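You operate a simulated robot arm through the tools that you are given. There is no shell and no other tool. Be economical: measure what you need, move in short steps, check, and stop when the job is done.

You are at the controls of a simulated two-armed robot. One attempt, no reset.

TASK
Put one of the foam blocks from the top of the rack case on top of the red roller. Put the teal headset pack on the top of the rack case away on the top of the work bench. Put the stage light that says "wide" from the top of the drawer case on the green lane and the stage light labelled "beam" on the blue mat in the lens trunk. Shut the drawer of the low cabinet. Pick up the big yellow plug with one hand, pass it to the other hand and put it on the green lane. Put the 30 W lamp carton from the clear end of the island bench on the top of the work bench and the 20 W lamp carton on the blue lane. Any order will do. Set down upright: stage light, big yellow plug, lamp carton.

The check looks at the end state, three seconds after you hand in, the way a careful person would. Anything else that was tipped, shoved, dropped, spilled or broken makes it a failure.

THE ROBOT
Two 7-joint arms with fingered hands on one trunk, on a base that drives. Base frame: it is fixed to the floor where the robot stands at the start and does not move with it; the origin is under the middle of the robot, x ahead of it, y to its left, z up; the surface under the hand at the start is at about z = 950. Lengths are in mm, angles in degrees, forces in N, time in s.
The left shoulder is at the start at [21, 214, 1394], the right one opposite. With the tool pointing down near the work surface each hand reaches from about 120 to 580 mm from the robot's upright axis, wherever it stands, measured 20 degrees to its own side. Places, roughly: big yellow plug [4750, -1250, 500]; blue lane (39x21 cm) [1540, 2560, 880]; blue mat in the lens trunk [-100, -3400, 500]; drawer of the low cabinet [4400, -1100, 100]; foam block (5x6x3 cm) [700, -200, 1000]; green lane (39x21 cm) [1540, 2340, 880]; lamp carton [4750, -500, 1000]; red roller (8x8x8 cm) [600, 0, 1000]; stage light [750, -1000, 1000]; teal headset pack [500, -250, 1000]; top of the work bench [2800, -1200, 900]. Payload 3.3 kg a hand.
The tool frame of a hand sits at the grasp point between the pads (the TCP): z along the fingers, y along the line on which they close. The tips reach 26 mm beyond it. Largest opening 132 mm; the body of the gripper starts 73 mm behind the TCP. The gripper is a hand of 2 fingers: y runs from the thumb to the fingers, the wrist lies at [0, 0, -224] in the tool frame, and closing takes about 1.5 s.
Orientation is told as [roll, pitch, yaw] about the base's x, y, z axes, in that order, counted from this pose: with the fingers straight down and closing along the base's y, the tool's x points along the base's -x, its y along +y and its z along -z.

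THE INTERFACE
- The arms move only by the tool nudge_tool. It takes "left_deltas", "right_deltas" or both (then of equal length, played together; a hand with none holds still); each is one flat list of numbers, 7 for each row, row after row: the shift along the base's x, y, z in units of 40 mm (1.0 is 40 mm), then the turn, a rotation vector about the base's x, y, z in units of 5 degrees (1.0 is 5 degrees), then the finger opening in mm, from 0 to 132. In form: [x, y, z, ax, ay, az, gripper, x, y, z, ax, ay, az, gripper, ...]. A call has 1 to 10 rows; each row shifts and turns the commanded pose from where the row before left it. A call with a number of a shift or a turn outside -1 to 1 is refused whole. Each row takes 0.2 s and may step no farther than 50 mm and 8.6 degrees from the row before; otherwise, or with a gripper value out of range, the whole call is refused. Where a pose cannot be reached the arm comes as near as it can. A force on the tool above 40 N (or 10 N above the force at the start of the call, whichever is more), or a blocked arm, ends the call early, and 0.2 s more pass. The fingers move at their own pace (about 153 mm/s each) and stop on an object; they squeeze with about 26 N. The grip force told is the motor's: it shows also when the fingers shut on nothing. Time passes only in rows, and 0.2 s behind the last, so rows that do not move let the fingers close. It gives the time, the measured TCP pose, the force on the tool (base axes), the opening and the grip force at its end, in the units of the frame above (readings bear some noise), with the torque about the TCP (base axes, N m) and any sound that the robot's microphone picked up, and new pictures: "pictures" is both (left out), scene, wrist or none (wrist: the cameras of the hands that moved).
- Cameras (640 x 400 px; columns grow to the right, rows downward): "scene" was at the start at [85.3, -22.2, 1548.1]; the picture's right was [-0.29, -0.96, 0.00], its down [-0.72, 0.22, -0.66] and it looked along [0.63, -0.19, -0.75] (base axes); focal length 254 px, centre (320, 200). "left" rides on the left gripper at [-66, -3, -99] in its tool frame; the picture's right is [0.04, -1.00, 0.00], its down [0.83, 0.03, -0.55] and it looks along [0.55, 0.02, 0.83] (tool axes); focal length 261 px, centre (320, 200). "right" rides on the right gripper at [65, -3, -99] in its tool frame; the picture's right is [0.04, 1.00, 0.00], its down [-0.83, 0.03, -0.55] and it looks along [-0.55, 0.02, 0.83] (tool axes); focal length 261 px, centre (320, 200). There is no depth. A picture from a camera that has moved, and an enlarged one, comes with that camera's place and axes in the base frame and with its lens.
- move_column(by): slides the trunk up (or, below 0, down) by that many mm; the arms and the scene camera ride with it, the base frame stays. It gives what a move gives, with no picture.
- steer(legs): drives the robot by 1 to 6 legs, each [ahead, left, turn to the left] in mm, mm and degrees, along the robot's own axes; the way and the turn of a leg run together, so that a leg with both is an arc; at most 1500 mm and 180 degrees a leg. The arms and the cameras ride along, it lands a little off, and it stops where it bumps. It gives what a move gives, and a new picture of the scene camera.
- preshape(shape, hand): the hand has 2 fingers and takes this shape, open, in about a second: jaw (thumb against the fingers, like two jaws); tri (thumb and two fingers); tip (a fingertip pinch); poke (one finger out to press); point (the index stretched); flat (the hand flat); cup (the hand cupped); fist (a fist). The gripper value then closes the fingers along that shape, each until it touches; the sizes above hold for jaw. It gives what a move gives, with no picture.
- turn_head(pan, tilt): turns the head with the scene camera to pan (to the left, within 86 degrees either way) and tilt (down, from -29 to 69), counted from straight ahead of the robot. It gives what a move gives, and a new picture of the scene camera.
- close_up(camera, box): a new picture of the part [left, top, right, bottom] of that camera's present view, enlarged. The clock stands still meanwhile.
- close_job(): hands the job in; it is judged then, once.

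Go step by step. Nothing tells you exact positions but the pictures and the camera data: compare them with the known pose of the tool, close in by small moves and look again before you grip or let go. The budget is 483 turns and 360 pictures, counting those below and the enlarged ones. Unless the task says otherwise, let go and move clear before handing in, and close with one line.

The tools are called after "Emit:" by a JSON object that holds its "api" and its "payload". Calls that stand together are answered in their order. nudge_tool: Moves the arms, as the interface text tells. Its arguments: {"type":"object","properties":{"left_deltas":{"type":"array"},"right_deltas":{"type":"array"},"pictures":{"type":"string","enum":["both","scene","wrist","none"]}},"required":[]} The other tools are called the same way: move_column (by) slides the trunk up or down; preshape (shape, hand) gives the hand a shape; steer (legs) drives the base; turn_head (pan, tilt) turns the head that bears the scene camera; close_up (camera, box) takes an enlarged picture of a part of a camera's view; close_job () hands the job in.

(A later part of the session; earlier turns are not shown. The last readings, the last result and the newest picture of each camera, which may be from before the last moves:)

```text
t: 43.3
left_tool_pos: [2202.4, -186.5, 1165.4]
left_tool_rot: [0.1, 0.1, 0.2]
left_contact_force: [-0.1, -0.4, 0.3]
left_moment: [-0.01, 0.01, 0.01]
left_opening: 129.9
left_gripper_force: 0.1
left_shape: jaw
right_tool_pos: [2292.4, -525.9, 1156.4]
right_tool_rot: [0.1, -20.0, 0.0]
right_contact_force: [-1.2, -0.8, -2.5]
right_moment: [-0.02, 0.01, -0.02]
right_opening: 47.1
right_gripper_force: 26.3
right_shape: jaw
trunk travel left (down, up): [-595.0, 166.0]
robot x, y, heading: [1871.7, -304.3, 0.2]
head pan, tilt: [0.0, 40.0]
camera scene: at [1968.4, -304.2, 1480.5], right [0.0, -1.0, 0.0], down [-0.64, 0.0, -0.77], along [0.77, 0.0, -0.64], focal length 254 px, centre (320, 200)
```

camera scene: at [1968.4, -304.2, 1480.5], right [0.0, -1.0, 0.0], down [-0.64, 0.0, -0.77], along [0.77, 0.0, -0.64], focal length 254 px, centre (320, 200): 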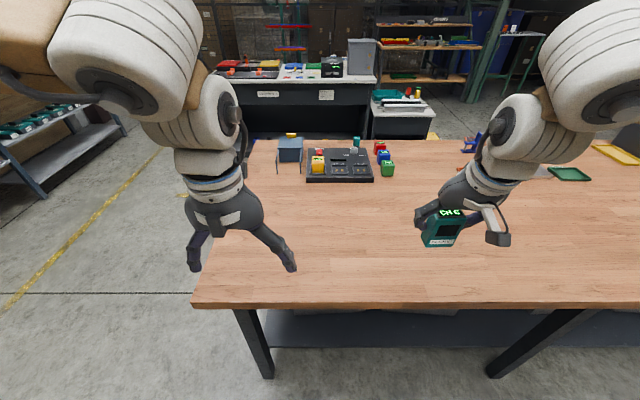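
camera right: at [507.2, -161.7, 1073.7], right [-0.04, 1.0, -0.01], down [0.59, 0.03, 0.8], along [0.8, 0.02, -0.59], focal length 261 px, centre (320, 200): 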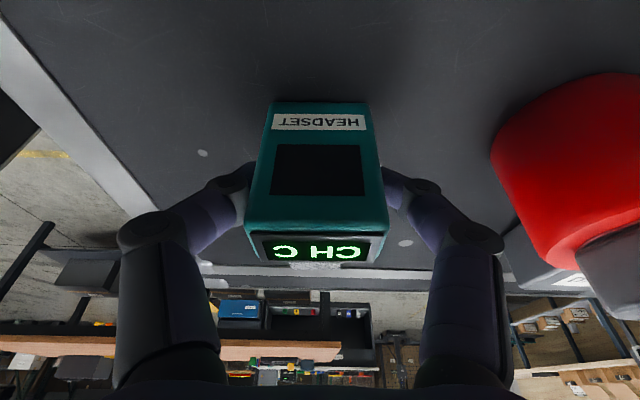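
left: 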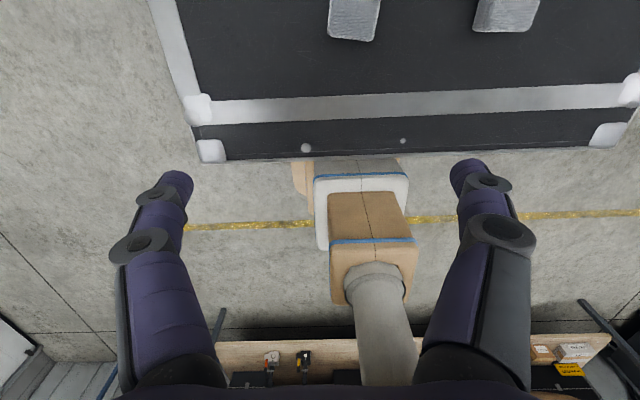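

The bench front edge is at x≈2272, and the front part is empty. I extend and lower the pack towards (2410, -525).

Emit:
{"api": "nudge_tool", "payload": {"right_deltas": [1, 0, 0, 0, 0, 0, 0, 1, 0, 0, 0, 0, 0, 0, 0.95, 0, -0.5, 0, 0, 0, 0, 0, 0, -1, 0, 0, 0, 0, 0, 0, -1, 0, 0, 0, 0, 0, 0, -1, 0, 0, 0, 0, 0, 0, -0.8, 0, 0, 0, 0], "pictures": "both"}}

```text
t: 44.9
left_tool_pos: [2203.0, -186.8, 1166.6]
left_tool_rot: [0.1, 0.0, 0.1]
left_contact_force: [-0.1, -0.2, -0.7]
left_moment: [-0.05, 0.01, 0.0]
left_opening: 130.2
left_gripper_force: 0.1
left_shape: jaw
right_tool_pos: [2412.1, -526.5, 984.4]
right_tool_rot: [0.1, -20.1, 0.0]
right_contact_force: [0.2, -0.5, -0.8]
right_moment: [0.03, 0.02, 0.03]
right_opening: 46.4
right_gripper_force: 26.5
right_shape: jaw
trunk travel left (down, up): [-595.0, 166.0]
robot x, y, heading: [1873.7, -302.0, 0.2]
head pan, tilt: [0.0, 40.0]
camera scene: at [1968.7, -304.2, 1480.4], right [0.0, -1.0, 0.0], down [-0.64, 0.0, -0.77], along [0.77, 0.0, -0.64], focal length 254 px, centre (320, 200)
camera right: at [2316.6, -528.2, 1054.8], right [-0.04, 1.0, -0.01], down [0.59, 0.03, 0.8], along [0.8, 0.02, -0.59], focal length 261 px, centre (320, 200)
```

scene: 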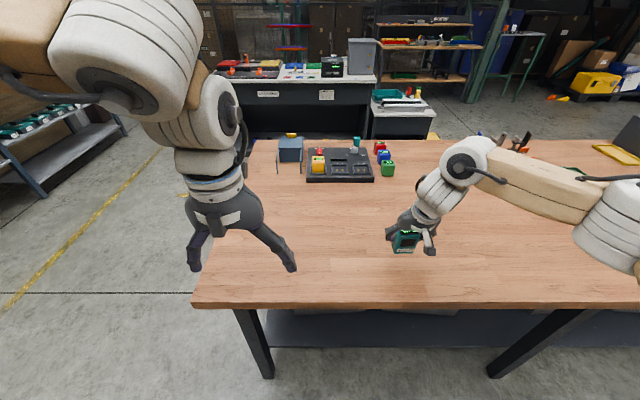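
right: 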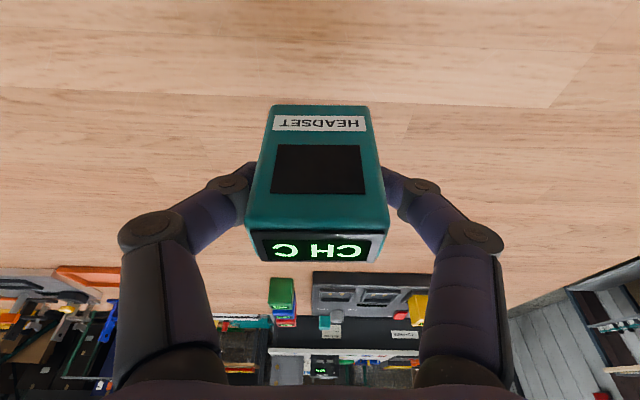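

Emit:
{"api": "nudge_tool", "payload": {"right_deltas": [0, 0, -0.4, 0, 0, 0, 0, 0, 0, -0.1, 0, 0, 0, 0, 0, 0, -0.1, 0, 0, 0, 0, 0, 0, 0, 0, 0, 0, 0], "pictures": "none"}}

Emit:
{"api": "nudge_tool", "payload": {"right_deltas": [0, 0, -0.1, 0, 0, 0, 0, 0, 0, 0, 0, 0, 0, 0], "pictures": "wrist"}}

```text
t: 45.9
left_tool_pos: [2201.8, -187.2, 1165.7]
left_tool_rot: [0.1, 0.0, 0.1]
left_contact_force: [0.0, -0.6, 0.4]
left_moment: [-0.02, -0.01, 0.04]
left_opening: 130.2
left_gripper_force: 0.2
left_shape: jaw
right_tool_pos: [2410.1, -526.7, 960.6]
right_tool_rot: [0.0, -20.0, 0.0]
right_contact_force: [0.6, 0.2, -1.8]
right_moment: [0.03, -0.01, 0.03]
right_opening: 46.6
right_gripper_force: 26.5
right_shape: jaw
trunk travel left (down, up): [-595.0, 166.0]
robot x, y, heading: [1873.5, -308.2, 0.1]
head pan, tilt: [0.0, 40.0]
```

```text
t: 46.5
left_tool_pos: [2201.9, -186.7, 1166.1]
left_tool_rot: [-0.1, 0.0, 0.1]
left_contact_force: [-0.2, 0.5, 0.3]
left_moment: [0.01, 0.0, -0.03]
left_opening: 130.2
left_gripper_force: 0.1
left_shape: jaw
right_tool_pos: [2411.0, -526.3, 957.3]
right_tool_rot: [0.1, -20.0, 0.0]
right_contact_force: [0.2, -0.4, -1.8]
right_moment: [-0.03, 0.02, -0.03]
right_opening: 47.0
right_gripper_force: 26.0
right_shape: jaw
trunk travel left (down, up): [-595.0, 166.0]
robot x, y, heading: [1873.9, -306.0, -0.1]
head pan, tilt: [0.0, 40.0]
camera right: at [2316.1, -528.2, 1027.0], right [-0.04, 1.0, -0.01], down [0.59, 0.03, 0.8], along [0.8, 0.02, -0.59], focal length 261 px, centre (320, 200)
```

right: 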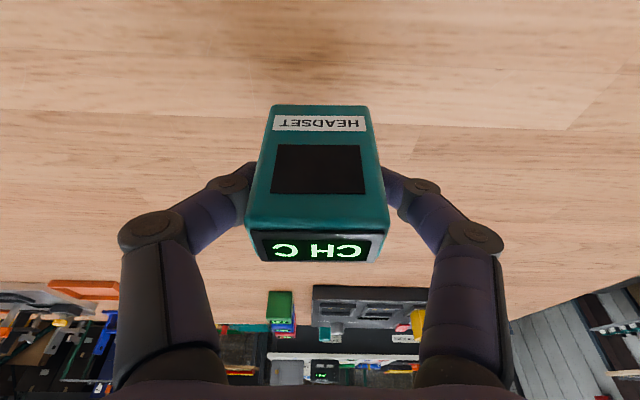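

Emit:
{"api": "nudge_tool", "payload": {"right_deltas": [0, 0, -0.1, 0, 0, 0, 0, 0, 0, -0.08, 0, 0, 0, 0, 0, 0, 0, 0, 0, 0, 0], "pictures": "none"}}

Emit:
{"api": "nudge_tool", "payload": {"right_deltas": [0, 0, -0.08, 0, 0, 0, 0, 0, 0, 0, 0, 0, 0, 0], "pictures": "none"}}

Emit:
{"api": "nudge_tool", "payload": {"right_deltas": [0, 0, -0.08, 0, 0, 0, 0, 0, 0, 0, 0, 0, 0, 0], "pictures": "wrist"}}

```text
t: 47.3
left_tool_pos: [2204.3, -185.7, 1165.4]
left_tool_rot: [0.0, -0.1, 0.2]
left_contact_force: [-0.5, 0.0, 0.0]
left_moment: [0.01, -0.02, -0.02]
left_opening: 130.2
left_gripper_force: 0.0
left_shape: jaw
right_tool_pos: [2410.4, -526.9, 949.1]
right_tool_rot: [0.1, -20.0, -0.1]
right_contact_force: [0.1, -1.1, -1.5]
right_moment: [0.01, -0.01, -0.01]
right_opening: 46.9
right_gripper_force: 26.4
right_shape: jaw
trunk travel left (down, up): [-595.0, 166.0]
robot x, y, heading: [1869.9, -302.1, -0.2]
head pan, tilt: [0.0, 40.0]
```

```text
t: 47.9
left_tool_pos: [2202.6, -186.8, 1166.3]
left_tool_rot: [0.0, 0.0, 0.2]
left_contact_force: [-0.1, -0.3, 0.2]
left_moment: [0.01, -0.01, 0.02]
left_opening: 130.1
left_gripper_force: 0.1
left_shape: jaw
right_tool_pos: [2409.5, -526.4, 946.9]
right_tool_rot: [0.1, -20.0, 0.1]
right_contact_force: [-0.2, -0.4, -2.2]
right_moment: [-0.02, 0.0, 0.02]
right_opening: 46.6
right_gripper_force: 26.1
right_shape: jaw
trunk travel left (down, up): [-595.0, 166.0]
robot x, y, heading: [1872.0, -305.9, 0.1]
head pan, tilt: [0.0, 40.0]
```

```text
t: 48.5
left_tool_pos: [2203.2, -186.4, 1165.7]
left_tool_rot: [0.0, 0.1, 0.1]
left_contact_force: [-0.8, 0.2, 0.1]
left_moment: [-0.02, -0.03, 0.0]
left_opening: 130.0
left_gripper_force: 0.1
left_shape: jaw
right_tool_pos: [2411.8, -525.9, 943.3]
right_tool_rot: [0.1, -20.0, 0.0]
right_contact_force: [0.6, 0.0, -2.6]
right_moment: [-0.01, -0.03, 0.03]
right_opening: 46.8
right_gripper_force: 26.4
right_shape: jaw
trunk travel left (down, up): [-595.0, 166.0]
robot x, y, heading: [1871.3, -307.3, -0.1]
head pan, tilt: [0.0, 40.0]
camera right: at [2316.0, -528.6, 1013.4], right [-0.04, 1.0, -0.01], down [0.59, 0.03, 0.8], along [0.8, 0.02, -0.59], focal length 261 px, centre (320, 200)
```

right: 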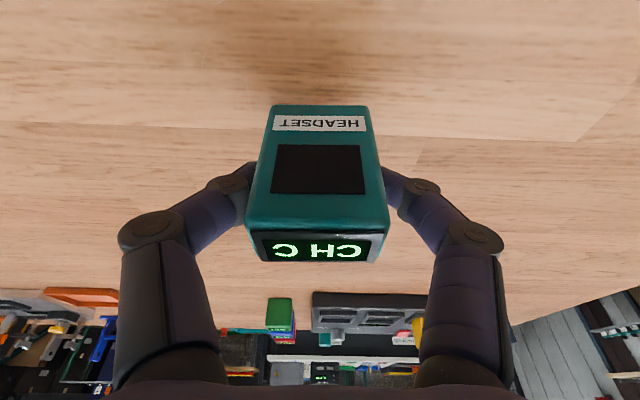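

Emit:
{"api": "nudge_tool", "payload": {"right_deltas": [0, 0, -0.1, 0, 0, 0, 0, 0, 0, -0.1, 0, 0, 0, 0, 0, 0, 0, 0, 0, 0, 0], "pictures": "none"}}

Emit:
{"api": "nudge_tool", "payload": {"right_deltas": [0, 0, -0.08, 0, 0, 0, 0, 0, 0, 0, 0, 0, 0, 0], "pictures": "wrist"}}

```text
t: 49.3
left_tool_pos: [2201.7, -186.2, 1165.8]
left_tool_rot: [0.1, 0.0, 0.0]
left_contact_force: [-0.3, -0.7, 0.0]
left_moment: [-0.01, -0.01, 0.01]
left_opening: 130.0
left_gripper_force: 0.1
left_shape: jaw
right_tool_pos: [2410.8, -528.5, 934.8]
right_tool_rot: [0.1, -20.1, 0.0]
right_contact_force: [-0.2, 0.2, -2.2]
right_moment: [0.0, -0.02, -0.02]
right_opening: 46.9
right_gripper_force: 25.4
right_shape: jaw
trunk travel left (down, up): [-595.0, 166.0]
robot x, y, heading: [1868.8, -308.0, -0.0]
head pan, tilt: [0.0, 40.0]
```

```text
t: 49.9
left_tool_pos: [2202.4, -185.9, 1165.8]
left_tool_rot: [0.1, -0.1, 0.1]
left_contact_force: [0.4, -0.5, 0.8]
left_moment: [0.02, 0.0, 0.0]
left_opening: 130.1
left_gripper_force: 0.0
left_shape: jaw
right_tool_pos: [2409.9, -526.5, 932.5]
right_tool_rot: [0.1, -20.0, 0.0]
right_contact_force: [-0.5, 0.2, -1.2]
right_moment: [0.01, 0.0, 0.0]
right_opening: 46.6
right_gripper_force: 26.4
right_shape: jaw
trunk travel left (down, up): [-595.0, 166.0]
robot x, y, heading: [1873.8, -305.1, 0.1]
head pan, tilt: [0.0, 40.0]
camera right: at [2315.9, -528.7, 1002.3], right [-0.04, 1.0, -0.01], down [0.59, 0.03, 0.8], along [0.8, 0.02, -0.59], focal length 261 px, centre (320, 200)
```

right: 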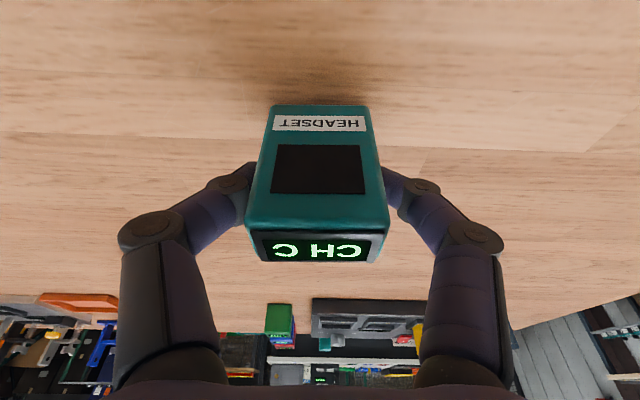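

Getting close; the contact shadow nears the pack. Continue lowering.

Emit:
{"api": "nudge_tool", "payload": {"right_deltas": [0, 0, -0.07, 0, 0, 0, 0, 0, 0, 0, 0, 0, 0, 0], "pictures": "none"}}

Emit:
{"api": "nudge_tool", "payload": {"right_deltas": [0, 0, -0.07, 0, 0, 0, 0, 0, 0, 0, 0, 0, 0, 0], "pictures": "none"}}

Emit:
{"api": "nudge_tool", "payload": {"right_deltas": [0, 0, -0.06, 0, 0, 0, 0, 0, 0, 0, 0, 0, 0, 0], "pictures": "none"}}

```text
t: 50.5
left_tool_pos: [2203.1, -185.8, 1165.2]
left_tool_rot: [0.1, -0.1, 0.1]
left_contact_force: [-1.4, -0.6, 0.7]
left_moment: [-0.02, 0.01, -0.01]
left_opening: 130.0
left_gripper_force: 0.1
left_shape: jaw
right_tool_pos: [2409.8, -527.8, 929.5]
right_tool_rot: [0.1, -20.0, 0.0]
right_contact_force: [-0.2, -0.3, -1.0]
right_moment: [0.01, 0.01, -0.01]
right_opening: 46.9
right_gripper_force: 26.4
right_shape: jaw
trunk travel left (down, up): [-595.0, 166.0]
robot x, y, heading: [1869.5, -303.7, -0.0]
head pan, tilt: [0.0, 40.0]
```

```text
t: 51.1
left_tool_pos: [2202.1, -186.4, 1165.6]
left_tool_rot: [-0.1, 0.0, 0.1]
left_contact_force: [-0.4, -0.4, 0.6]
left_moment: [0.0, 0.02, 0.0]
left_opening: 130.2
left_gripper_force: 0.1
left_shape: jaw
right_tool_pos: [2411.5, -527.3, 926.5]
right_tool_rot: [0.1, -20.0, 0.0]
right_contact_force: [0.0, 0.6, -2.2]
right_moment: [-0.03, 0.0, 0.01]
right_opening: 46.9
right_gripper_force: 26.1
right_shape: jaw
trunk travel left (down, up): [-595.0, 166.0]
robot x, y, heading: [1871.1, -303.3, 0.2]
head pan, tilt: [0.0, 40.0]
```

```text
t: 51.7
left_tool_pos: [2203.0, -186.3, 1165.5]
left_tool_rot: [0.1, 0.0, 0.0]
left_contact_force: [-0.3, 0.4, -0.1]
left_moment: [-0.01, 0.01, -0.02]
left_opening: 130.1
left_gripper_force: 0.1
left_shape: jaw
right_tool_pos: [2410.2, -526.4, 924.1]
right_tool_rot: [0.1, -20.2, 0.0]
right_contact_force: [0.4, 0.5, -1.7]
right_moment: [-0.01, -0.02, -0.02]
right_opening: 46.6
right_gripper_force: 25.9
right_shape: jaw
trunk travel left (down, up): [-595.0, 166.0]
robot x, y, heading: [1871.0, -307.3, 0.2]
head pan, tilt: [0.0, 40.0]
```

Emit:
{"api": "nudge_tool", "payload": {"right_deltas": [0, 0, -0.06, 0, 0, 0, 0, 0, 0, 0, 0, 0, 0, 0], "pictures": "none"}}

Emit:
{"api": "nudge_tool", "payload": {"right_deltas": [0, 0, -0.06, 0, 0, 0, 0, 0, 0, 0, 0, 0, 0, 0], "pictures": "none"}}

Emit:
{"api": "nudge_tool", "payload": {"right_deltas": [0, 0, -0.06, 0, 0, 0, 0, 0, 0, 0, 0, 0, 0, 0], "pictures": "wrist"}}

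```text
t: 52.3
left_tool_pos: [2202.5, -187.1, 1165.5]
left_tool_rot: [0.0, 0.1, 0.1]
left_contact_force: [-0.2, 0.8, 0.3]
left_moment: [-0.04, 0.0, 0.03]
left_opening: 130.0
left_gripper_force: 0.1
left_shape: jaw
right_tool_pos: [2409.7, -527.8, 922.1]
right_tool_rot: [0.1, -20.0, 0.0]
right_contact_force: [-0.4, -0.2, -1.9]
right_moment: [-0.01, 0.0, 0.02]
right_opening: 46.8
right_gripper_force: 26.0
right_shape: jaw
trunk travel left (down, up): [-595.0, 166.0]
robot x, y, heading: [1866.2, -305.2, 0.3]
head pan, tilt: [0.0, 40.0]
```

```text
t: 52.9
left_tool_pos: [2202.0, -186.2, 1165.7]
left_tool_rot: [0.0, 0.0, 0.2]
left_contact_force: [-0.5, -0.1, 0.7]
left_moment: [0.0, 0.03, -0.02]
left_opening: 129.9
left_gripper_force: 0.0
left_shape: jaw
right_tool_pos: [2411.6, -526.8, 919.1]
right_tool_rot: [0.1, -20.0, -0.1]
right_contact_force: [-1.1, 0.4, -1.7]
right_moment: [0.01, 0.0, 0.0]
right_opening: 46.8
right_gripper_force: 26.3
right_shape: jaw
trunk travel left (down, up): [-595.0, 166.0]
robot x, y, heading: [1870.4, -306.1, 0.1]
head pan, tilt: [0.0, 40.0]
```

```text
t: 53.5
left_tool_pos: [2202.2, -186.5, 1165.1]
left_tool_rot: [0.0, -0.1, 0.1]
left_contact_force: [0.6, 0.6, 0.8]
left_moment: [0.02, 0.04, 0.0]
left_opening: 130.3
left_gripper_force: 0.1
left_shape: jaw
right_tool_pos: [2410.3, -526.2, 917.5]
right_tool_rot: [0.1, -20.1, 0.0]
right_contact_force: [0.6, -0.2, -0.9]
right_moment: [0.02, -0.04, 0.0]
right_opening: 46.6
right_gripper_force: 26.1
right_shape: jaw
trunk travel left (down, up): [-595.0, 166.0]
robot x, y, heading: [1870.5, -303.0, 0.1]
head pan, tilt: [0.0, 40.0]
camera right: at [2316.1, -528.6, 987.1], right [-0.04, 1.0, -0.01], down [0.59, 0.03, 0.8], along [0.8, 0.02, -0.59], focal length 261 px, centre (320, 200)
```

right: 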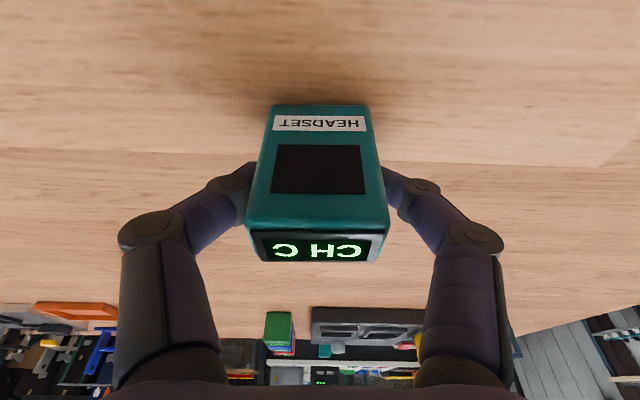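

Emit:
{"api": "nudge_tool", "payload": {"right_deltas": [0, 0, -0.07, 0, 0, 0, 0, 0, 0, 0, 0, 0, 0, 0], "pictures": "none"}}

Emit:
{"api": "nudge_tool", "payload": {"right_deltas": [0, 0, -0.06, 0, 0, 0, 0, 0, 0, 0, 0, 0, 0, 0], "pictures": "none"}}

Emit:
{"api": "nudge_tool", "payload": {"right_deltas": [0, 0, -0.06, 0, 0, 0, 0, 0, 0, 0, 0, 0, 0, 0], "pictures": "none"}}

```text
t: 54.1
left_tool_pos: [2202.6, -186.8, 1165.1]
left_tool_rot: [0.0, 0.0, 0.1]
left_contact_force: [0.0, -0.5, 0.3]
left_moment: [0.0, -0.01, 0.0]
left_opening: 129.9
left_gripper_force: 0.0
left_shape: jaw
right_tool_pos: [2410.0, -526.2, 914.6]
right_tool_rot: [0.0, -20.0, 0.0]
right_contact_force: [0.3, -0.5, -2.2]
right_moment: [-0.01, 0.02, 0.01]
right_opening: 46.7
right_gripper_force: 25.5
right_shape: jaw
trunk travel left (down, up): [-595.0, 166.0]
robot x, y, heading: [1873.4, -305.2, 0.2]
head pan, tilt: [0.0, 40.0]
```

```text
t: 54.7
left_tool_pos: [2202.2, -186.3, 1165.8]
left_tool_rot: [0.0, 0.0, 0.1]
left_contact_force: [-0.4, 0.1, 0.1]
left_moment: [0.0, 0.04, 0.02]
left_opening: 130.3
left_gripper_force: 0.2
left_shape: jaw
right_tool_pos: [2410.4, -526.1, 911.8]
right_tool_rot: [0.1, -20.1, 0.0]
right_contact_force: [2.1, -1.5, 6.4]
right_moment: [-0.06, -0.04, 0.0]
right_opening: 46.8
right_gripper_force: 26.3
right_shape: jaw
trunk travel left (down, up): [-595.0, 166.0]
robot x, y, heading: [1875.3, -306.1, -0.1]
head pan, tilt: [0.0, 40.0]
```

```text
t: 55.3
left_tool_pos: [2201.5, -185.5, 1166.6]
left_tool_rot: [0.0, 0.0, 0.2]
left_contact_force: [-0.1, 0.2, 0.4]
left_moment: [0.01, 0.01, 0.01]
left_opening: 130.0
left_gripper_force: 0.0
left_shape: jaw
right_tool_pos: [2409.9, -526.4, 910.9]
right_tool_rot: [0.1, -20.3, 0.0]
right_contact_force: [4.2, -2.5, 18.4]
right_moment: [-0.22, -0.19, 0.03]
right_opening: 47.3
right_gripper_force: 25.9
right_shape: jaw
trunk travel left (down, up): [-595.0, 166.0]
robot x, y, heading: [1872.6, -305.5, 0.3]
head pan, tilt: [0.0, 40.0]
```

Contact (bench top z≈860). Release and lift clear.

Emit:
{"api": "nudge_tool", "payload": {"right_deltas": [0, 0, 0.05, 0, 0, 0, 46, 0, 0, 0, 0, 0, 0, 70, 0, 0, 0, 0, 0, 0, 80, 0, 0, 0.5, 0, 0, 0, 80, 0, 0, 0.9, 0, 0, 0, 80, 0, 0, 1, 0, 0, 0, 120, -0.9, 0, 0.8, 0, 1, 0, 130, -0.9, 0, 0.5, 0, 1, 0, 130, -0.9, 0, 0.5, 0, 1, 0, 130, -0.5, 0, 0.5, 0, 1, 0, 130], "pictures": "scene"}}

Emit:
{"api": "close_up", "payload": {"camera": "scene", "box": [200, 30, 500, 218]}}

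```text
t: 57.5
left_tool_pos: [2203.5, -185.5, 1165.8]
left_tool_rot: [0.0, 0.1, 0.1]
left_contact_force: [-0.3, -0.7, -0.3]
left_moment: [0.0, 0.02, 0.0]
left_opening: 130.2
left_gripper_force: 0.0
left_shape: jaw
right_tool_pos: [2282.8, -525.7, 1098.7]
right_tool_rot: [0.0, 0.2, 0.1]
right_contact_force: [-0.1, -0.4, -0.4]
right_moment: [0.01, 0.0, 0.01]
right_opening: 129.9
right_gripper_force: 0.0
right_shape: jaw
trunk travel left (down, up): [-595.0, 166.0]
robot x, y, heading: [1872.0, -304.9, 0.4]
head pan, tilt: [0.0, 40.0]
camera scene: at [1968.1, -303.6, 1480.5], right [0.0, -1.0, 0.0], down [-0.64, 0.0, -0.77], along [0.77, 0.0, -0.64], focal length 254 px, centre (320, 200)
```

scene: 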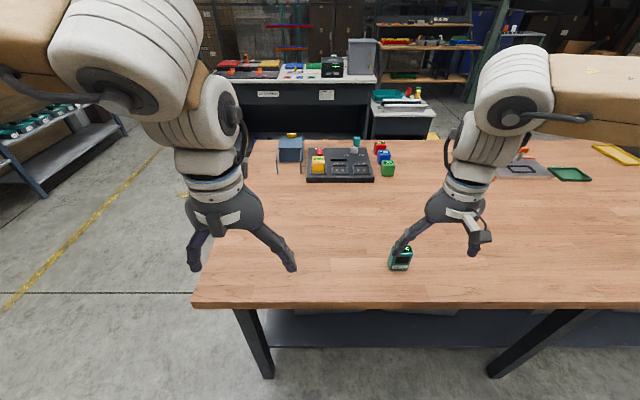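

```text
2.13 times, centred on (350, 124) of scene
camera zoom: at [1968.1, -303.6, 1480.5], right [0.0, -1.0, 0.0], down [-0.64, 0.0, -0.77], along [0.77, 0.0, -0.64], focal length 541 px, centre (256, 362)
```

zoom: 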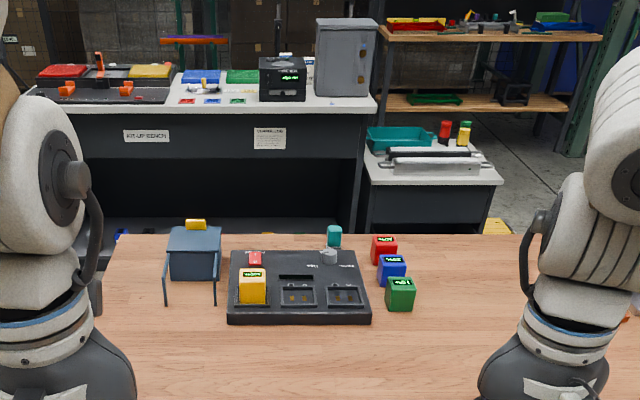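

The pack stands on the bench. Next: the island bench and the low cabinet behind it; I drive around the bench's left end.

Emit:
{"api": "steer", "payload": {"legs": [[0, 880, 0], [1500, 0, 0], [350, 0, 0]]}}

Emit:
{"api": "turn_head", "payload": {"pan": -35, "tilt": 35}}

```text
t: 71.1
left_tool_pos: [4055.9, 711.9, 1165.5]
left_tool_rot: [0.0, 0.1, 0.5]
left_contact_force: [0.0, -0.3, 0.4]
left_moment: [-0.01, 0.0, 0.03]
left_opening: 130.3
left_gripper_force: 0.1
left_shape: jaw
right_tool_pos: [4139.3, 374.4, 1098.9]
right_tool_rot: [0.2, 0.0, 0.4]
right_contact_force: [0.1, 0.2, 0.1]
right_moment: [-0.04, -0.02, -0.01]
right_opening: 129.7
right_gripper_force: 0.0
right_shape: jaw
trunk travel left (down, up): [-595.0, 166.0]
robot x, y, heading: [3723.6, 590.7, 0.4]
head pan, tilt: [0.0, 40.0]
camera scene: at [3822.5, 593.6, 1480.4], right [0.01, -1.0, 0.0], down [-0.64, -0.01, -0.77], along [0.77, 0.01, -0.64], focal length 254 px, centre (320, 200)
```

scene: 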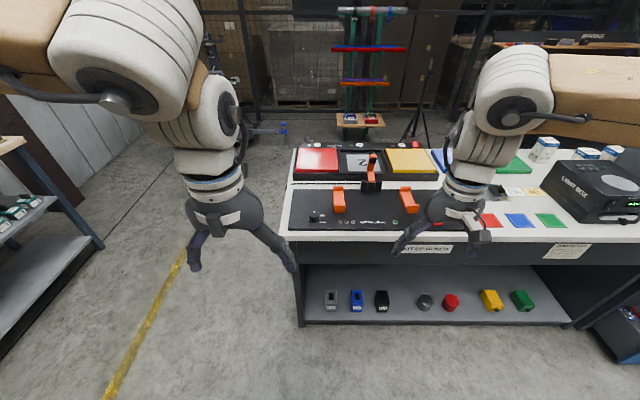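

```text
t: 72.1
left_tool_pos: [4055.7, 713.2, 1167.2]
left_tool_rot: [0.0, -0.1, 0.5]
left_contact_force: [0.1, 0.5, -0.6]
left_moment: [-0.01, 0.01, 0.0]
left_opening: 130.1
left_gripper_force: 0.1
left_shape: jaw
right_tool_pos: [4138.2, 372.9, 1099.7]
right_tool_rot: [0.0, 0.1, 0.5]
right_contact_force: [-0.5, -0.6, -0.6]
right_moment: [-0.02, 0.05, -0.03]
right_opening: 129.8
right_gripper_force: 0.1
right_shape: jaw
trunk travel left (down, up): [-595.0, 166.0]
robot x, y, heading: [3727.5, 594.0, 0.4]
head pan, tilt: [-35.0, 35.0]
camera scene: at [3809.2, 543.1, 1488.0], right [-0.57, -0.82, 0.0], down [-0.47, 0.32, -0.82], along [0.68, -0.46, -0.57], focal length 254 px, centre (320, 200)
```

scene: 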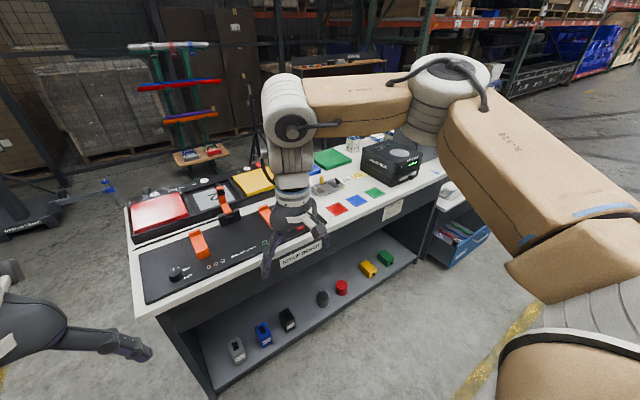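

The island bench front is at x≈4350; cartons at its right end, and the low cabinet with the open drawer further right. I drive right to face the cabinet.

Emit:
{"api": "steer", "payload": {"legs": [[0, -1450, 0]]}}

Emit:
{"api": "turn_head", "payload": {"pan": -10, "tilt": 40}}

```text
t: 79.3
left_tool_pos: [4062.4, -736.3, 1165.8]
left_tool_rot: [0.0, 0.0, 0.0]
left_contact_force: [-0.8, -0.4, 0.5]
left_moment: [0.01, 0.05, 0.0]
left_opening: 130.2
left_gripper_force: 0.1
left_shape: jaw
right_tool_pos: [4141.9, -1077.5, 1098.7]
right_tool_rot: [0.1, 0.0, 0.0]
right_contact_force: [0.2, 0.0, 1.1]
right_moment: [-0.01, 0.0, 0.02]
right_opening: 129.6
right_gripper_force: 0.1
right_shape: jaw
trunk travel left (down, up): [-595.0, 166.0]
robot x, y, heading: [3730.4, -850.8, 0.0]
head pan, tilt: [-35.0, 35.0]
camera scene: at [3815.1, -904.5, 1488.0], right [-0.57, -0.82, 0.0], down [-0.47, 0.33, -0.82], along [0.67, -0.47, -0.57], focal length 254 px, centre (320, 200)
```

scene: 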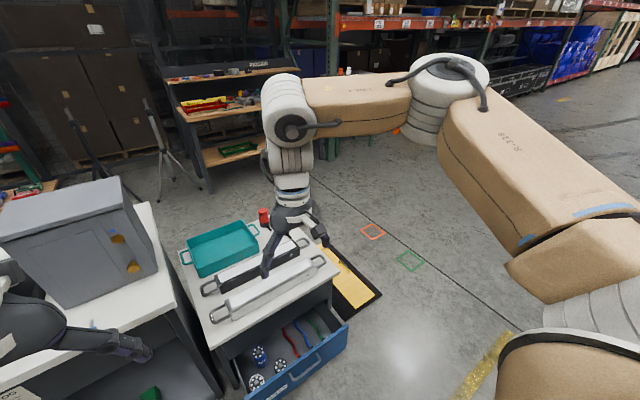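

```text
t: 80.2
left_tool_pos: [4063.5, -736.4, 1166.1]
left_tool_rot: [-0.1, -0.1, 0.0]
left_contact_force: [0.0, -0.4, 0.4]
left_moment: [0.01, -0.03, 0.03]
left_opening: 130.4
left_gripper_force: 0.0
left_shape: jaw
right_tool_pos: [4143.0, -1076.9, 1099.6]
right_tool_rot: [0.1, 0.1, 0.0]
right_contact_force: [-0.4, 0.0, -0.2]
right_moment: [-0.01, 0.01, 0.05]
right_opening: 129.6
right_gripper_force: 0.0
right_shape: jaw
trunk travel left (down, up): [-595.0, 166.0]
robot x, y, heading: [3729.2, -855.2, -0.0]
head pan, tilt: [-10.0, 40.0]
camera scene: at [3826.7, -868.5, 1480.5], right [-0.17, -0.98, 0.0], down [-0.63, 0.11, -0.77], along [0.75, -0.13, -0.64], focal length 254 px, centre (320, 200)
```

scene: 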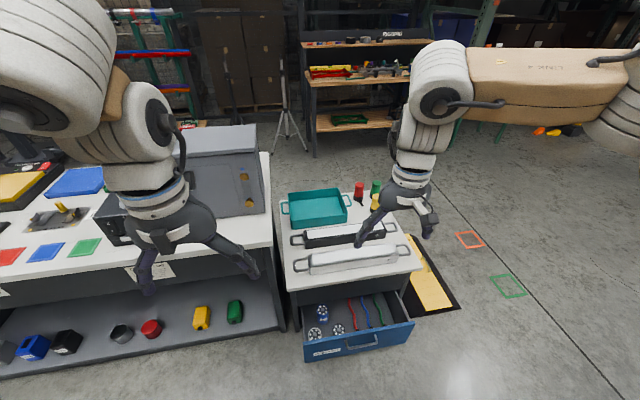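

Plugs and the open drawer are visible. Close-ups for details.

Emit:
{"api": "close_up", "payload": {"camera": "scene", "box": [270, 160, 450, 272]}}

Emit:
{"api": "close_up", "payload": {"camera": "scene", "box": [270, 270, 450, 382]}}

```text
3.56 times, centred on (360, 216) of scene
camera zoom: at [3826.7, -868.5, 1480.5], right [-0.17, -0.98, 0.0], down [-0.63, 0.11, -0.77], along [0.75, -0.13, -0.64], focal length 905 px, centre (178, 143)
```

zoom: 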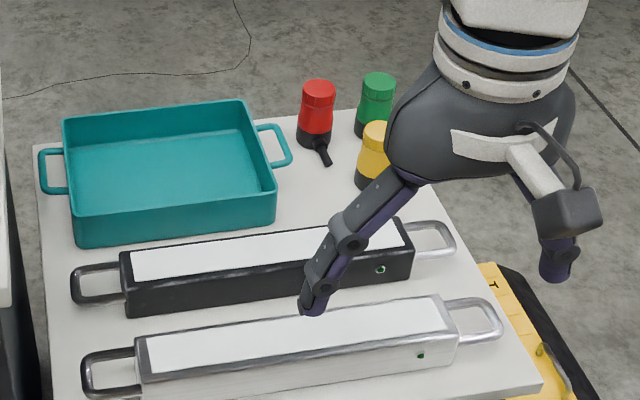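

```text
3.56 times, centred on (360, 326) of scene
camera zoom: at [3826.7, -868.5, 1480.5], right [-0.17, -0.98, 0.0], down [-0.63, 0.11, -0.77], along [0.75, -0.13, -0.64], focal length 905 px, centre (178, -248)
```

zoom: 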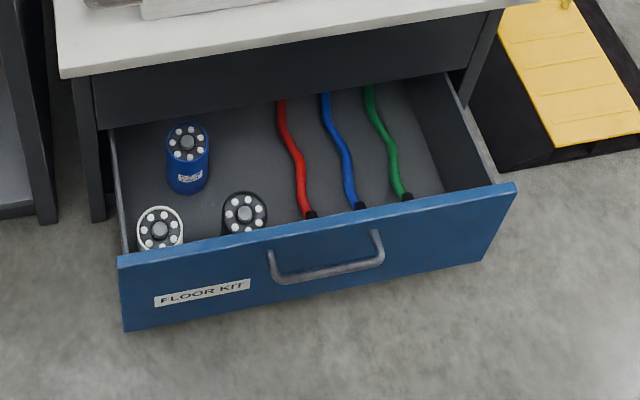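

Drawer front is at x≈4280, y −870…−1380, roughly z 40–300, open about 165 mm. I tuck the left arm, close the right fingers and lower the trunk to push it.

Emit:
{"api": "nudge_tool", "payload": {"left_deltas": [-0.9, 0.2, 0, 0, 0, 0, 60, -0.9, 0.2, 0, 0, 0, 0, 0, -0.9, 0.2, 0, 0, 0, 0, 0, -0.5, 0.2, 0, 0, 0, 0, 0], "right_deltas": [0, 0.5, 0, 0, 0, 0, 60, 0, 0.5, 0, 0, 0, 0, 0, 0, 0.2, 0, 0, 0, 0, 0, 0, 0, 0, 0, 0, 0, 0], "pictures": "none"}}

Emit:
{"api": "move_column", "payload": {"by": -580}}

Emit:
{"api": "turn_head", "payload": {"pan": -15, "tilt": 40}}

```text
t: 81.2
left_tool_pos: [3934.2, -704.0, 1166.3]
left_tool_rot: [0.1, -0.1, 0.1]
left_contact_force: [-0.6, 1.1, -0.6]
left_moment: [0.01, 0.02, 0.02]
left_opening: 0.0
left_gripper_force: 26.1
left_shape: jaw
right_tool_pos: [4142.0, -1027.8, 1099.8]
right_tool_rot: [0.2, -0.1, 0.1]
right_contact_force: [-0.5, -0.3, 1.1]
right_moment: [0.0, 0.02, -0.02]
right_opening: 0.0
right_gripper_force: 26.1
right_shape: jaw
trunk travel left (down, up): [-595.0, 166.0]
robot x, y, heading: [3732.4, -854.2, 0.0]
head pan, tilt: [-10.0, 40.0]
```

```text
refused: -580 is not a number from -400 to 400
```

```text
t: 81.9
left_tool_pos: [3934.8, -704.6, 1166.6]
left_tool_rot: [0.0, 0.0, -0.1]
left_contact_force: [0.1, 0.0, -0.8]
left_moment: [-0.01, -0.04, 0.02]
left_opening: 0.1
left_gripper_force: 26.0
left_shape: jaw
right_tool_pos: [4142.6, -1027.1, 1097.4]
right_tool_rot: [0.1, 0.0, 0.0]
right_contact_force: [0.4, 0.4, -1.3]
right_moment: [-0.01, 0.02, 0.01]
right_opening: 0.0
right_gripper_force: 25.9
right_shape: jaw
trunk travel left (down, up): [-595.0, 166.0]
robot x, y, heading: [3733.8, -853.4, 0.1]
head pan, tilt: [-15.0, 40.0]
camera scene: at [3825.1, -875.6, 1480.5], right [-0.26, -0.97, 0.0], down [-0.62, 0.17, -0.77], along [0.74, -0.2, -0.64], focal length 254 px, centre (320, 200)
```

scene: 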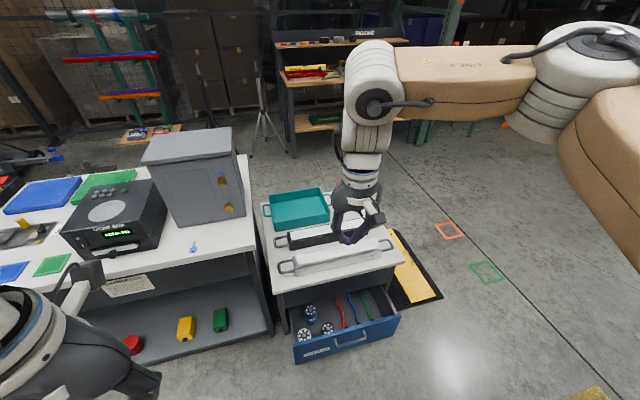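

Emit:
{"api": "move_column", "payload": {"by": -400}}

Emit:
{"api": "move_column", "payload": {"by": -190}}

Emit:
{"api": "nudge_tool", "payload": {"right_deltas": [0, 0, -1, 0, 0, 0, 0, 0, 0, -1, 0, 0, 0, 0, 0, 0, -1, 0, 0, 0, 0, 0, 0, -1, 0, 0, 0, 0, 0, 0, -1, 0, 0, 0, 0, 0, 0, -1, 0, 0, 0, 0], "pictures": "both"}}

```text
t: 85.7
left_tool_pos: [3941.3, -704.7, 738.9]
left_tool_rot: [-0.1, 8.8, 0.1]
left_contact_force: [-0.9, -1.1, -0.5]
left_moment: [-0.03, -0.02, -0.03]
left_opening: 0.1
left_gripper_force: 26.1
left_shape: jaw
right_tool_pos: [4143.0, -1028.4, 700.6]
right_tool_rot: [0.1, 0.0, -0.1]
right_contact_force: [-0.1, 0.4, 0.4]
right_moment: [-0.01, 0.02, 0.0]
right_opening: 0.0
right_gripper_force: 25.8
right_shape: jaw
trunk travel left (down, up): [-195.0, 566.0]
robot x, y, heading: [3734.4, -856.2, -0.1]
head pan, tilt: [-15.0, 40.0]
```

```text
t: 87.8
left_tool_pos: [3943.1, -705.0, 514.7]
left_tool_rot: [-0.1, 22.0, 0.2]
left_contact_force: [0.6, 0.1, 0.7]
left_moment: [0.03, 0.01, 0.0]
left_opening: 0.0
left_gripper_force: 25.9
left_shape: jaw
right_tool_pos: [4143.2, -1028.1, 509.7]
right_tool_rot: [0.1, -0.1, 0.0]
right_contact_force: [-0.4, 0.0, 0.2]
right_moment: [0.0, -0.02, 0.04]
right_opening: 0.0
right_gripper_force: 26.1
right_shape: jaw
trunk travel left (down, up): [-5.0, 756.0]
robot x, y, heading: [3730.6, -854.2, -0.1]
head pan, tilt: [-15.0, 40.0]
```

```text
t: 89.2
left_tool_pos: [3942.4, -705.5, 515.0]
left_tool_rot: [0.0, 22.2, 0.1]
left_contact_force: [0.3, 0.5, 0.7]
left_moment: [-0.02, -0.04, 0.0]
left_opening: 0.0
left_gripper_force: 25.8
left_shape: jaw
right_tool_pos: [4144.2, -1030.1, 268.4]
right_tool_rot: [0.0, -0.1, 0.1]
right_contact_force: [0.2, 0.1, 0.3]
right_moment: [-0.02, -0.02, 0.02]
right_opening: 0.1
right_gripper_force: 25.8
right_shape: jaw
trunk travel left (down, up): [-5.0, 756.0]
robot x, y, heading: [3729.8, -853.5, -0.1]
head pan, tilt: [-15.0, 40.0]
camera scene: at [3955.1, -875.5, 876.4], right [-0.26, -0.97, 0.0], down [-0.62, 0.17, -0.77], along [0.74, -0.2, -0.64], focal length 254 px, centre (320, 200)
camera right: at [4078.4, -1030.9, 366.7], right [-0.04, 1.0, 0.0], down [0.83, 0.03, 0.55], along [0.55, 0.02, -0.83], focal length 261 px, centre (320, 200)
```

scene: 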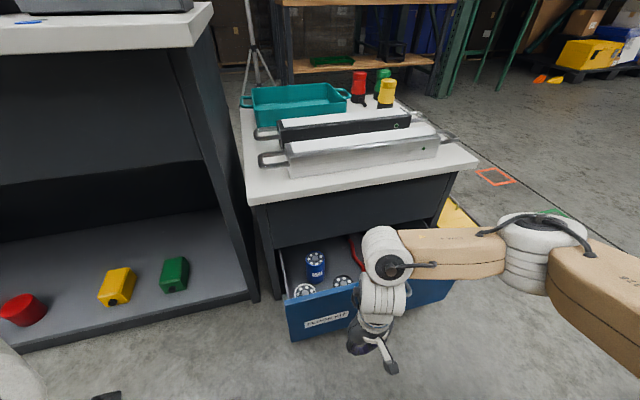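
right: 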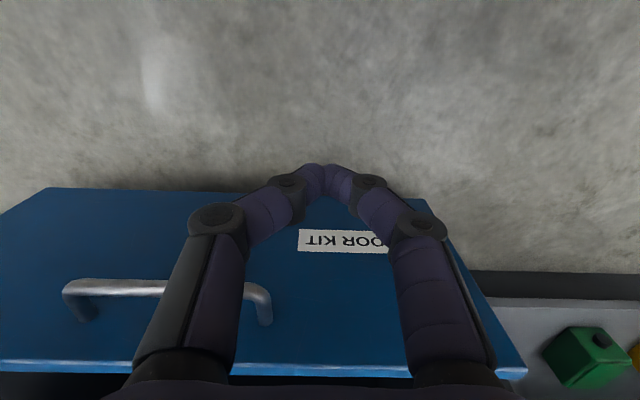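

I tilt the hand forward 50° so the fingertips lead, to the left of the handle.

Emit:
{"api": "nudge_tool", "payload": {"right_deltas": [0, 0.08, -0.1, 0, -1, 0, 0, 0, 0.08, -0.1, 0, -1, 0, 0, 0, 0.08, -0.1, 0, -1, 0, 0, 0, 0.08, -0.1, 0, -1, 0, 0, 0, 0.08, -0.1, 0, -1, 0, 0, 0, 0.08, -0.1, 0, -1, 0, 0, 0, 0.08, -0.1, 0, -1, 0, 0, 0, 0.08, -0.1, 0, -1, 0, 0, 0, 0.08, -0.1, 0, -1, 0, 0, 0, 0.08, -0.1, 0, -1, 0, 0], "pictures": "both"}}

```text
t: 91.4
left_tool_pos: [3942.9, -705.1, 515.0]
left_tool_rot: [0.0, 22.1, 0.1]
left_contact_force: [-0.2, 0.8, -0.5]
left_moment: [0.01, 0.03, 0.03]
left_opening: 0.2
left_gripper_force: 26.0
left_shape: jaw
right_tool_pos: [4142.9, -995.7, 229.3]
right_tool_rot: [0.2, -50.3, 0.0]
right_contact_force: [0.1, 0.2, 0.3]
right_moment: [-0.05, 0.0, 0.0]
right_opening: 0.0
right_gripper_force: 25.7
right_shape: jaw
trunk travel left (down, up): [-5.0, 756.0]
robot x, y, heading: [3728.6, -855.8, -0.2]
head pan, tilt: [-15.0, 40.0]
camera scene: at [3955.1, -875.7, 876.4], right [-0.26, -0.97, 0.0], down [-0.62, 0.17, -0.77], along [0.74, -0.2, -0.64], focal length 254 px, centre (320, 200)
camera right: at [4025.9, -998.1, 242.3], right [-0.03, 1.0, -0.03], down [0.11, 0.03, 0.99], along [0.99, 0.02, -0.11], focal length 261 px, centre (320, 200)
```

scene: 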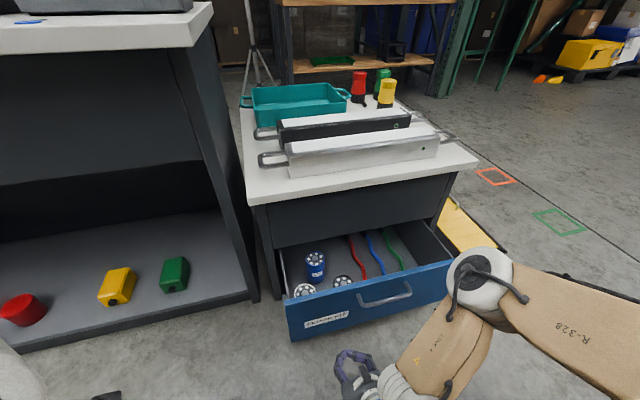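
right: 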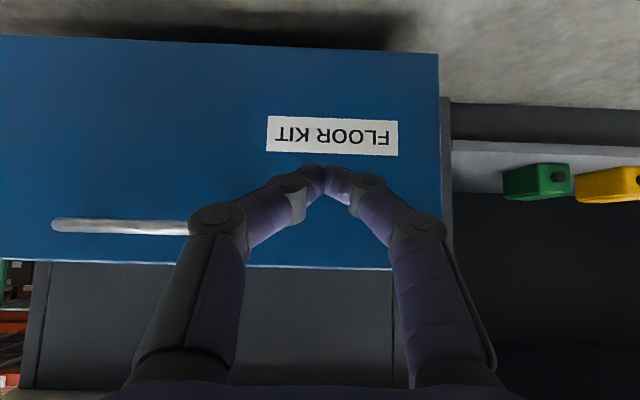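

Aligned beside the handle. I drive ahead a bit, then push with the arm.

Emit:
{"api": "steer", "payload": {"legs": [[100, 0, 0]]}}

Emit:
{"api": "nudge_tool", "payload": {"right_deltas": [0.5, 0, 0, 0, 0, 0, 0, 0.5, 0, 0, 0, 0, 0, 0, 0.5, 0, 0, 0, 0, 0, 0, 0.5, 0, 0, 0, 0, 0, 0], "pictures": "scene"}}

```text
t: 92.5
left_tool_pos: [4044.3, -705.3, 514.8]
left_tool_rot: [0.0, 22.1, 0.2]
left_contact_force: [-0.4, 0.6, -0.6]
left_moment: [0.0, -0.01, -0.01]
left_opening: 0.0
left_gripper_force: 26.7
left_shape: jaw
right_tool_pos: [4242.8, -997.2, 228.8]
right_tool_rot: [0.2, -50.0, -0.1]
right_contact_force: [-0.3, -0.7, -0.9]
right_moment: [0.02, 0.01, -0.03]
right_opening: 0.0
right_gripper_force: 26.1
right_shape: jaw
trunk travel left (down, up): [-5.0, 756.0]
robot x, y, heading: [3832.0, -857.1, 0.1]
head pan, tilt: [-15.0, 40.0]
camera scene: at [4056.0, -875.6, 876.5], right [-0.26, -0.97, 0.0], down [-0.62, 0.17, -0.77], along [0.74, -0.2, -0.64], focal length 254 px, centre (320, 200)
```

scene: 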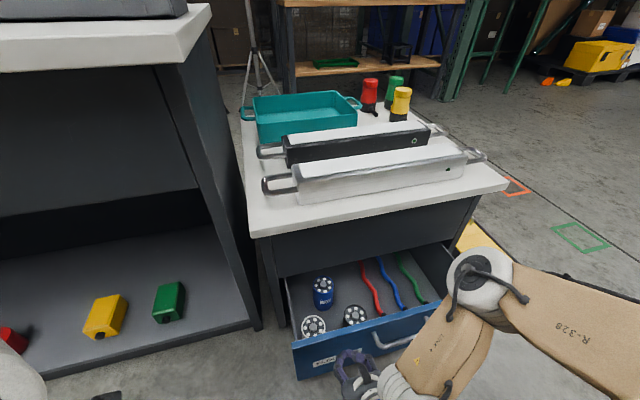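

```text
t: 93.5
left_tool_pos: [4045.6, -704.7, 514.3]
left_tool_rot: [0.0, 22.1, 0.0]
left_contact_force: [0.4, -0.8, -0.4]
left_moment: [-0.02, 0.02, 0.01]
left_opening: 0.1
left_gripper_force: 25.6
left_shape: jaw
right_tool_pos: [4324.3, -997.1, 229.8]
right_tool_rot: [0.1, -50.1, -0.1]
right_contact_force: [-0.9, 0.4, 0.2]
right_moment: [0.03, 0.0, 0.01]
right_opening: 0.1
right_gripper_force: 26.0
right_shape: jaw
trunk travel left (down, up): [-5.0, 756.0]
robot x, y, heading: [3835.6, -854.3, 0.1]
head pan, tilt: [-15.0, 40.0]
camera scene: at [4056.1, -875.5, 876.4], right [-0.26, -0.97, 0.0], down [-0.62, 0.17, -0.77], along [0.74, -0.2, -0.64], focal length 254 px, centre (320, 200)
```

scene: 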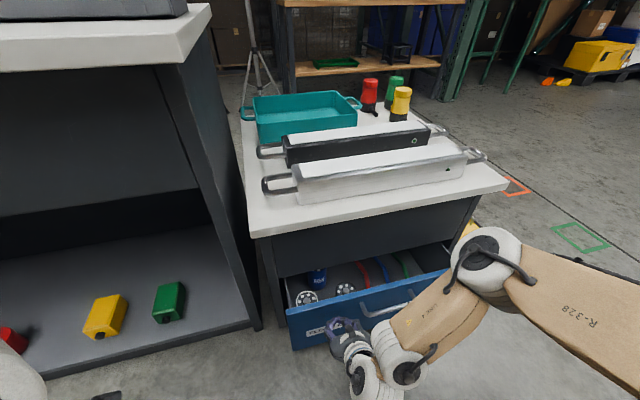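

The drawer slides freely. Continue.

Emit:
{"api": "nudge_tool", "payload": {"right_deltas": [0.5, 0, 0, 0, 0, 0, 0, 0.5, 0, 0, 0, 0, 0, 0, 0.5, 0, 0, 0, 0, 0, 0, 0.5, 0, 0, 0, 0, 0, 0], "pictures": "scene"}}

```text
t: 94.5
left_tool_pos: [4044.7, -704.6, 515.1]
left_tool_rot: [0.0, 22.1, 0.1]
left_contact_force: [-0.1, -0.1, 0.0]
left_moment: [-0.01, 0.01, -0.02]
left_opening: 0.1
left_gripper_force: 25.9
left_shape: jaw
right_tool_pos: [4404.2, -995.5, 229.1]
right_tool_rot: [0.1, -49.9, 0.0]
right_contact_force: [0.3, 0.2, 0.3]
right_moment: [0.02, -0.01, -0.02]
right_opening: 0.0
right_gripper_force: 26.4
right_shape: jaw
trunk travel left (down, up): [-5.0, 756.0]
robot x, y, heading: [3831.7, -854.5, -0.1]
head pan, tilt: [-15.0, 40.0]
camera scene: at [4056.1, -875.5, 876.4], right [-0.26, -0.97, 0.0], down [-0.62, 0.17, -0.77], along [0.74, -0.2, -0.64], focal length 254 px, centre (320, 200)
```

scene: 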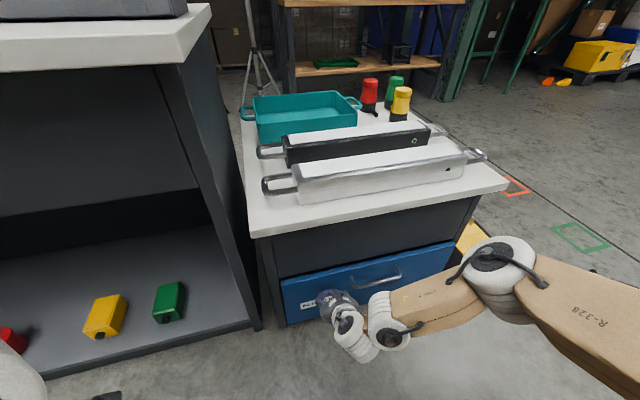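

Emit:
{"api": "nudge_tool", "payload": {"right_deltas": [0.3, 0, 0, 0, 0, 0, 0, 0.3, 0, 0, 0, 0, 0, 0, 0.2, 0, 0, 0, 0, 0, 0], "pictures": "scene"}}

Emit:
{"api": "close_up", "payload": {"camera": "scene", "box": [240, 180, 500, 342]}}

```text
t: 95.3
left_tool_pos: [4043.8, -704.2, 514.9]
left_tool_rot: [0.1, 22.2, -0.1]
left_contact_force: [0.2, 0.6, 0.5]
left_moment: [0.02, -0.01, 0.01]
left_opening: 0.2
left_gripper_force: 25.5
left_shape: jaw
right_tool_pos: [4426.3, -995.1, 223.6]
right_tool_rot: [-0.1, -49.3, 0.7]
right_contact_force: [-3.9, 0.7, -1.2]
right_moment: [0.02, 0.08, 0.04]
right_opening: 0.0
right_gripper_force: 25.4
right_shape: jaw
trunk travel left (down, up): [-5.0, 756.0]
robot x, y, heading: [3832.6, -854.2, 0.0]
head pan, tilt: [-15.0, 40.0]
stopped in row 3 (right hand): the force on the tool passed its limit at 49 N (the readings are from after the stop); the commanded pose is now the measured one
camera scene: at [4055.6, -875.8, 876.4], right [-0.26, -0.97, 0.0], down [-0.62, 0.17, -0.77], along [0.74, -0.2, -0.64], focal length 254 px, centre (320, 200)
```

scene: 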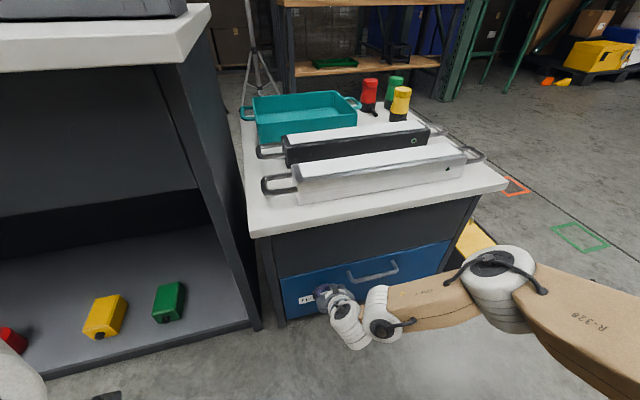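

```text
2.46 times, centred on (370, 261) of scene
camera zoom: at [4055.6, -875.8, 876.4], right [-0.26, -0.97, 0.0], down [-0.62, 0.17, -0.77], along [0.74, -0.2, -0.64], focal length 626 px, centre (197, 50)
```

zoom: 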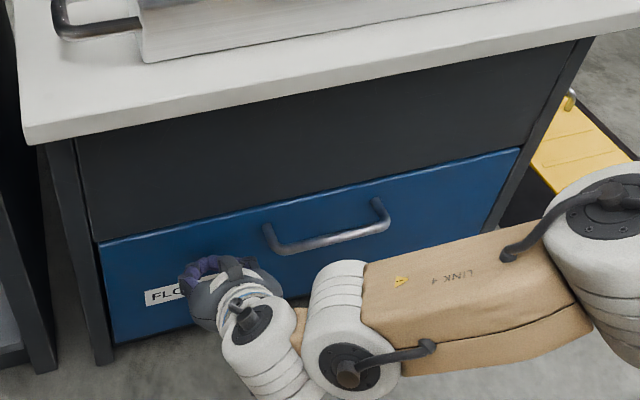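

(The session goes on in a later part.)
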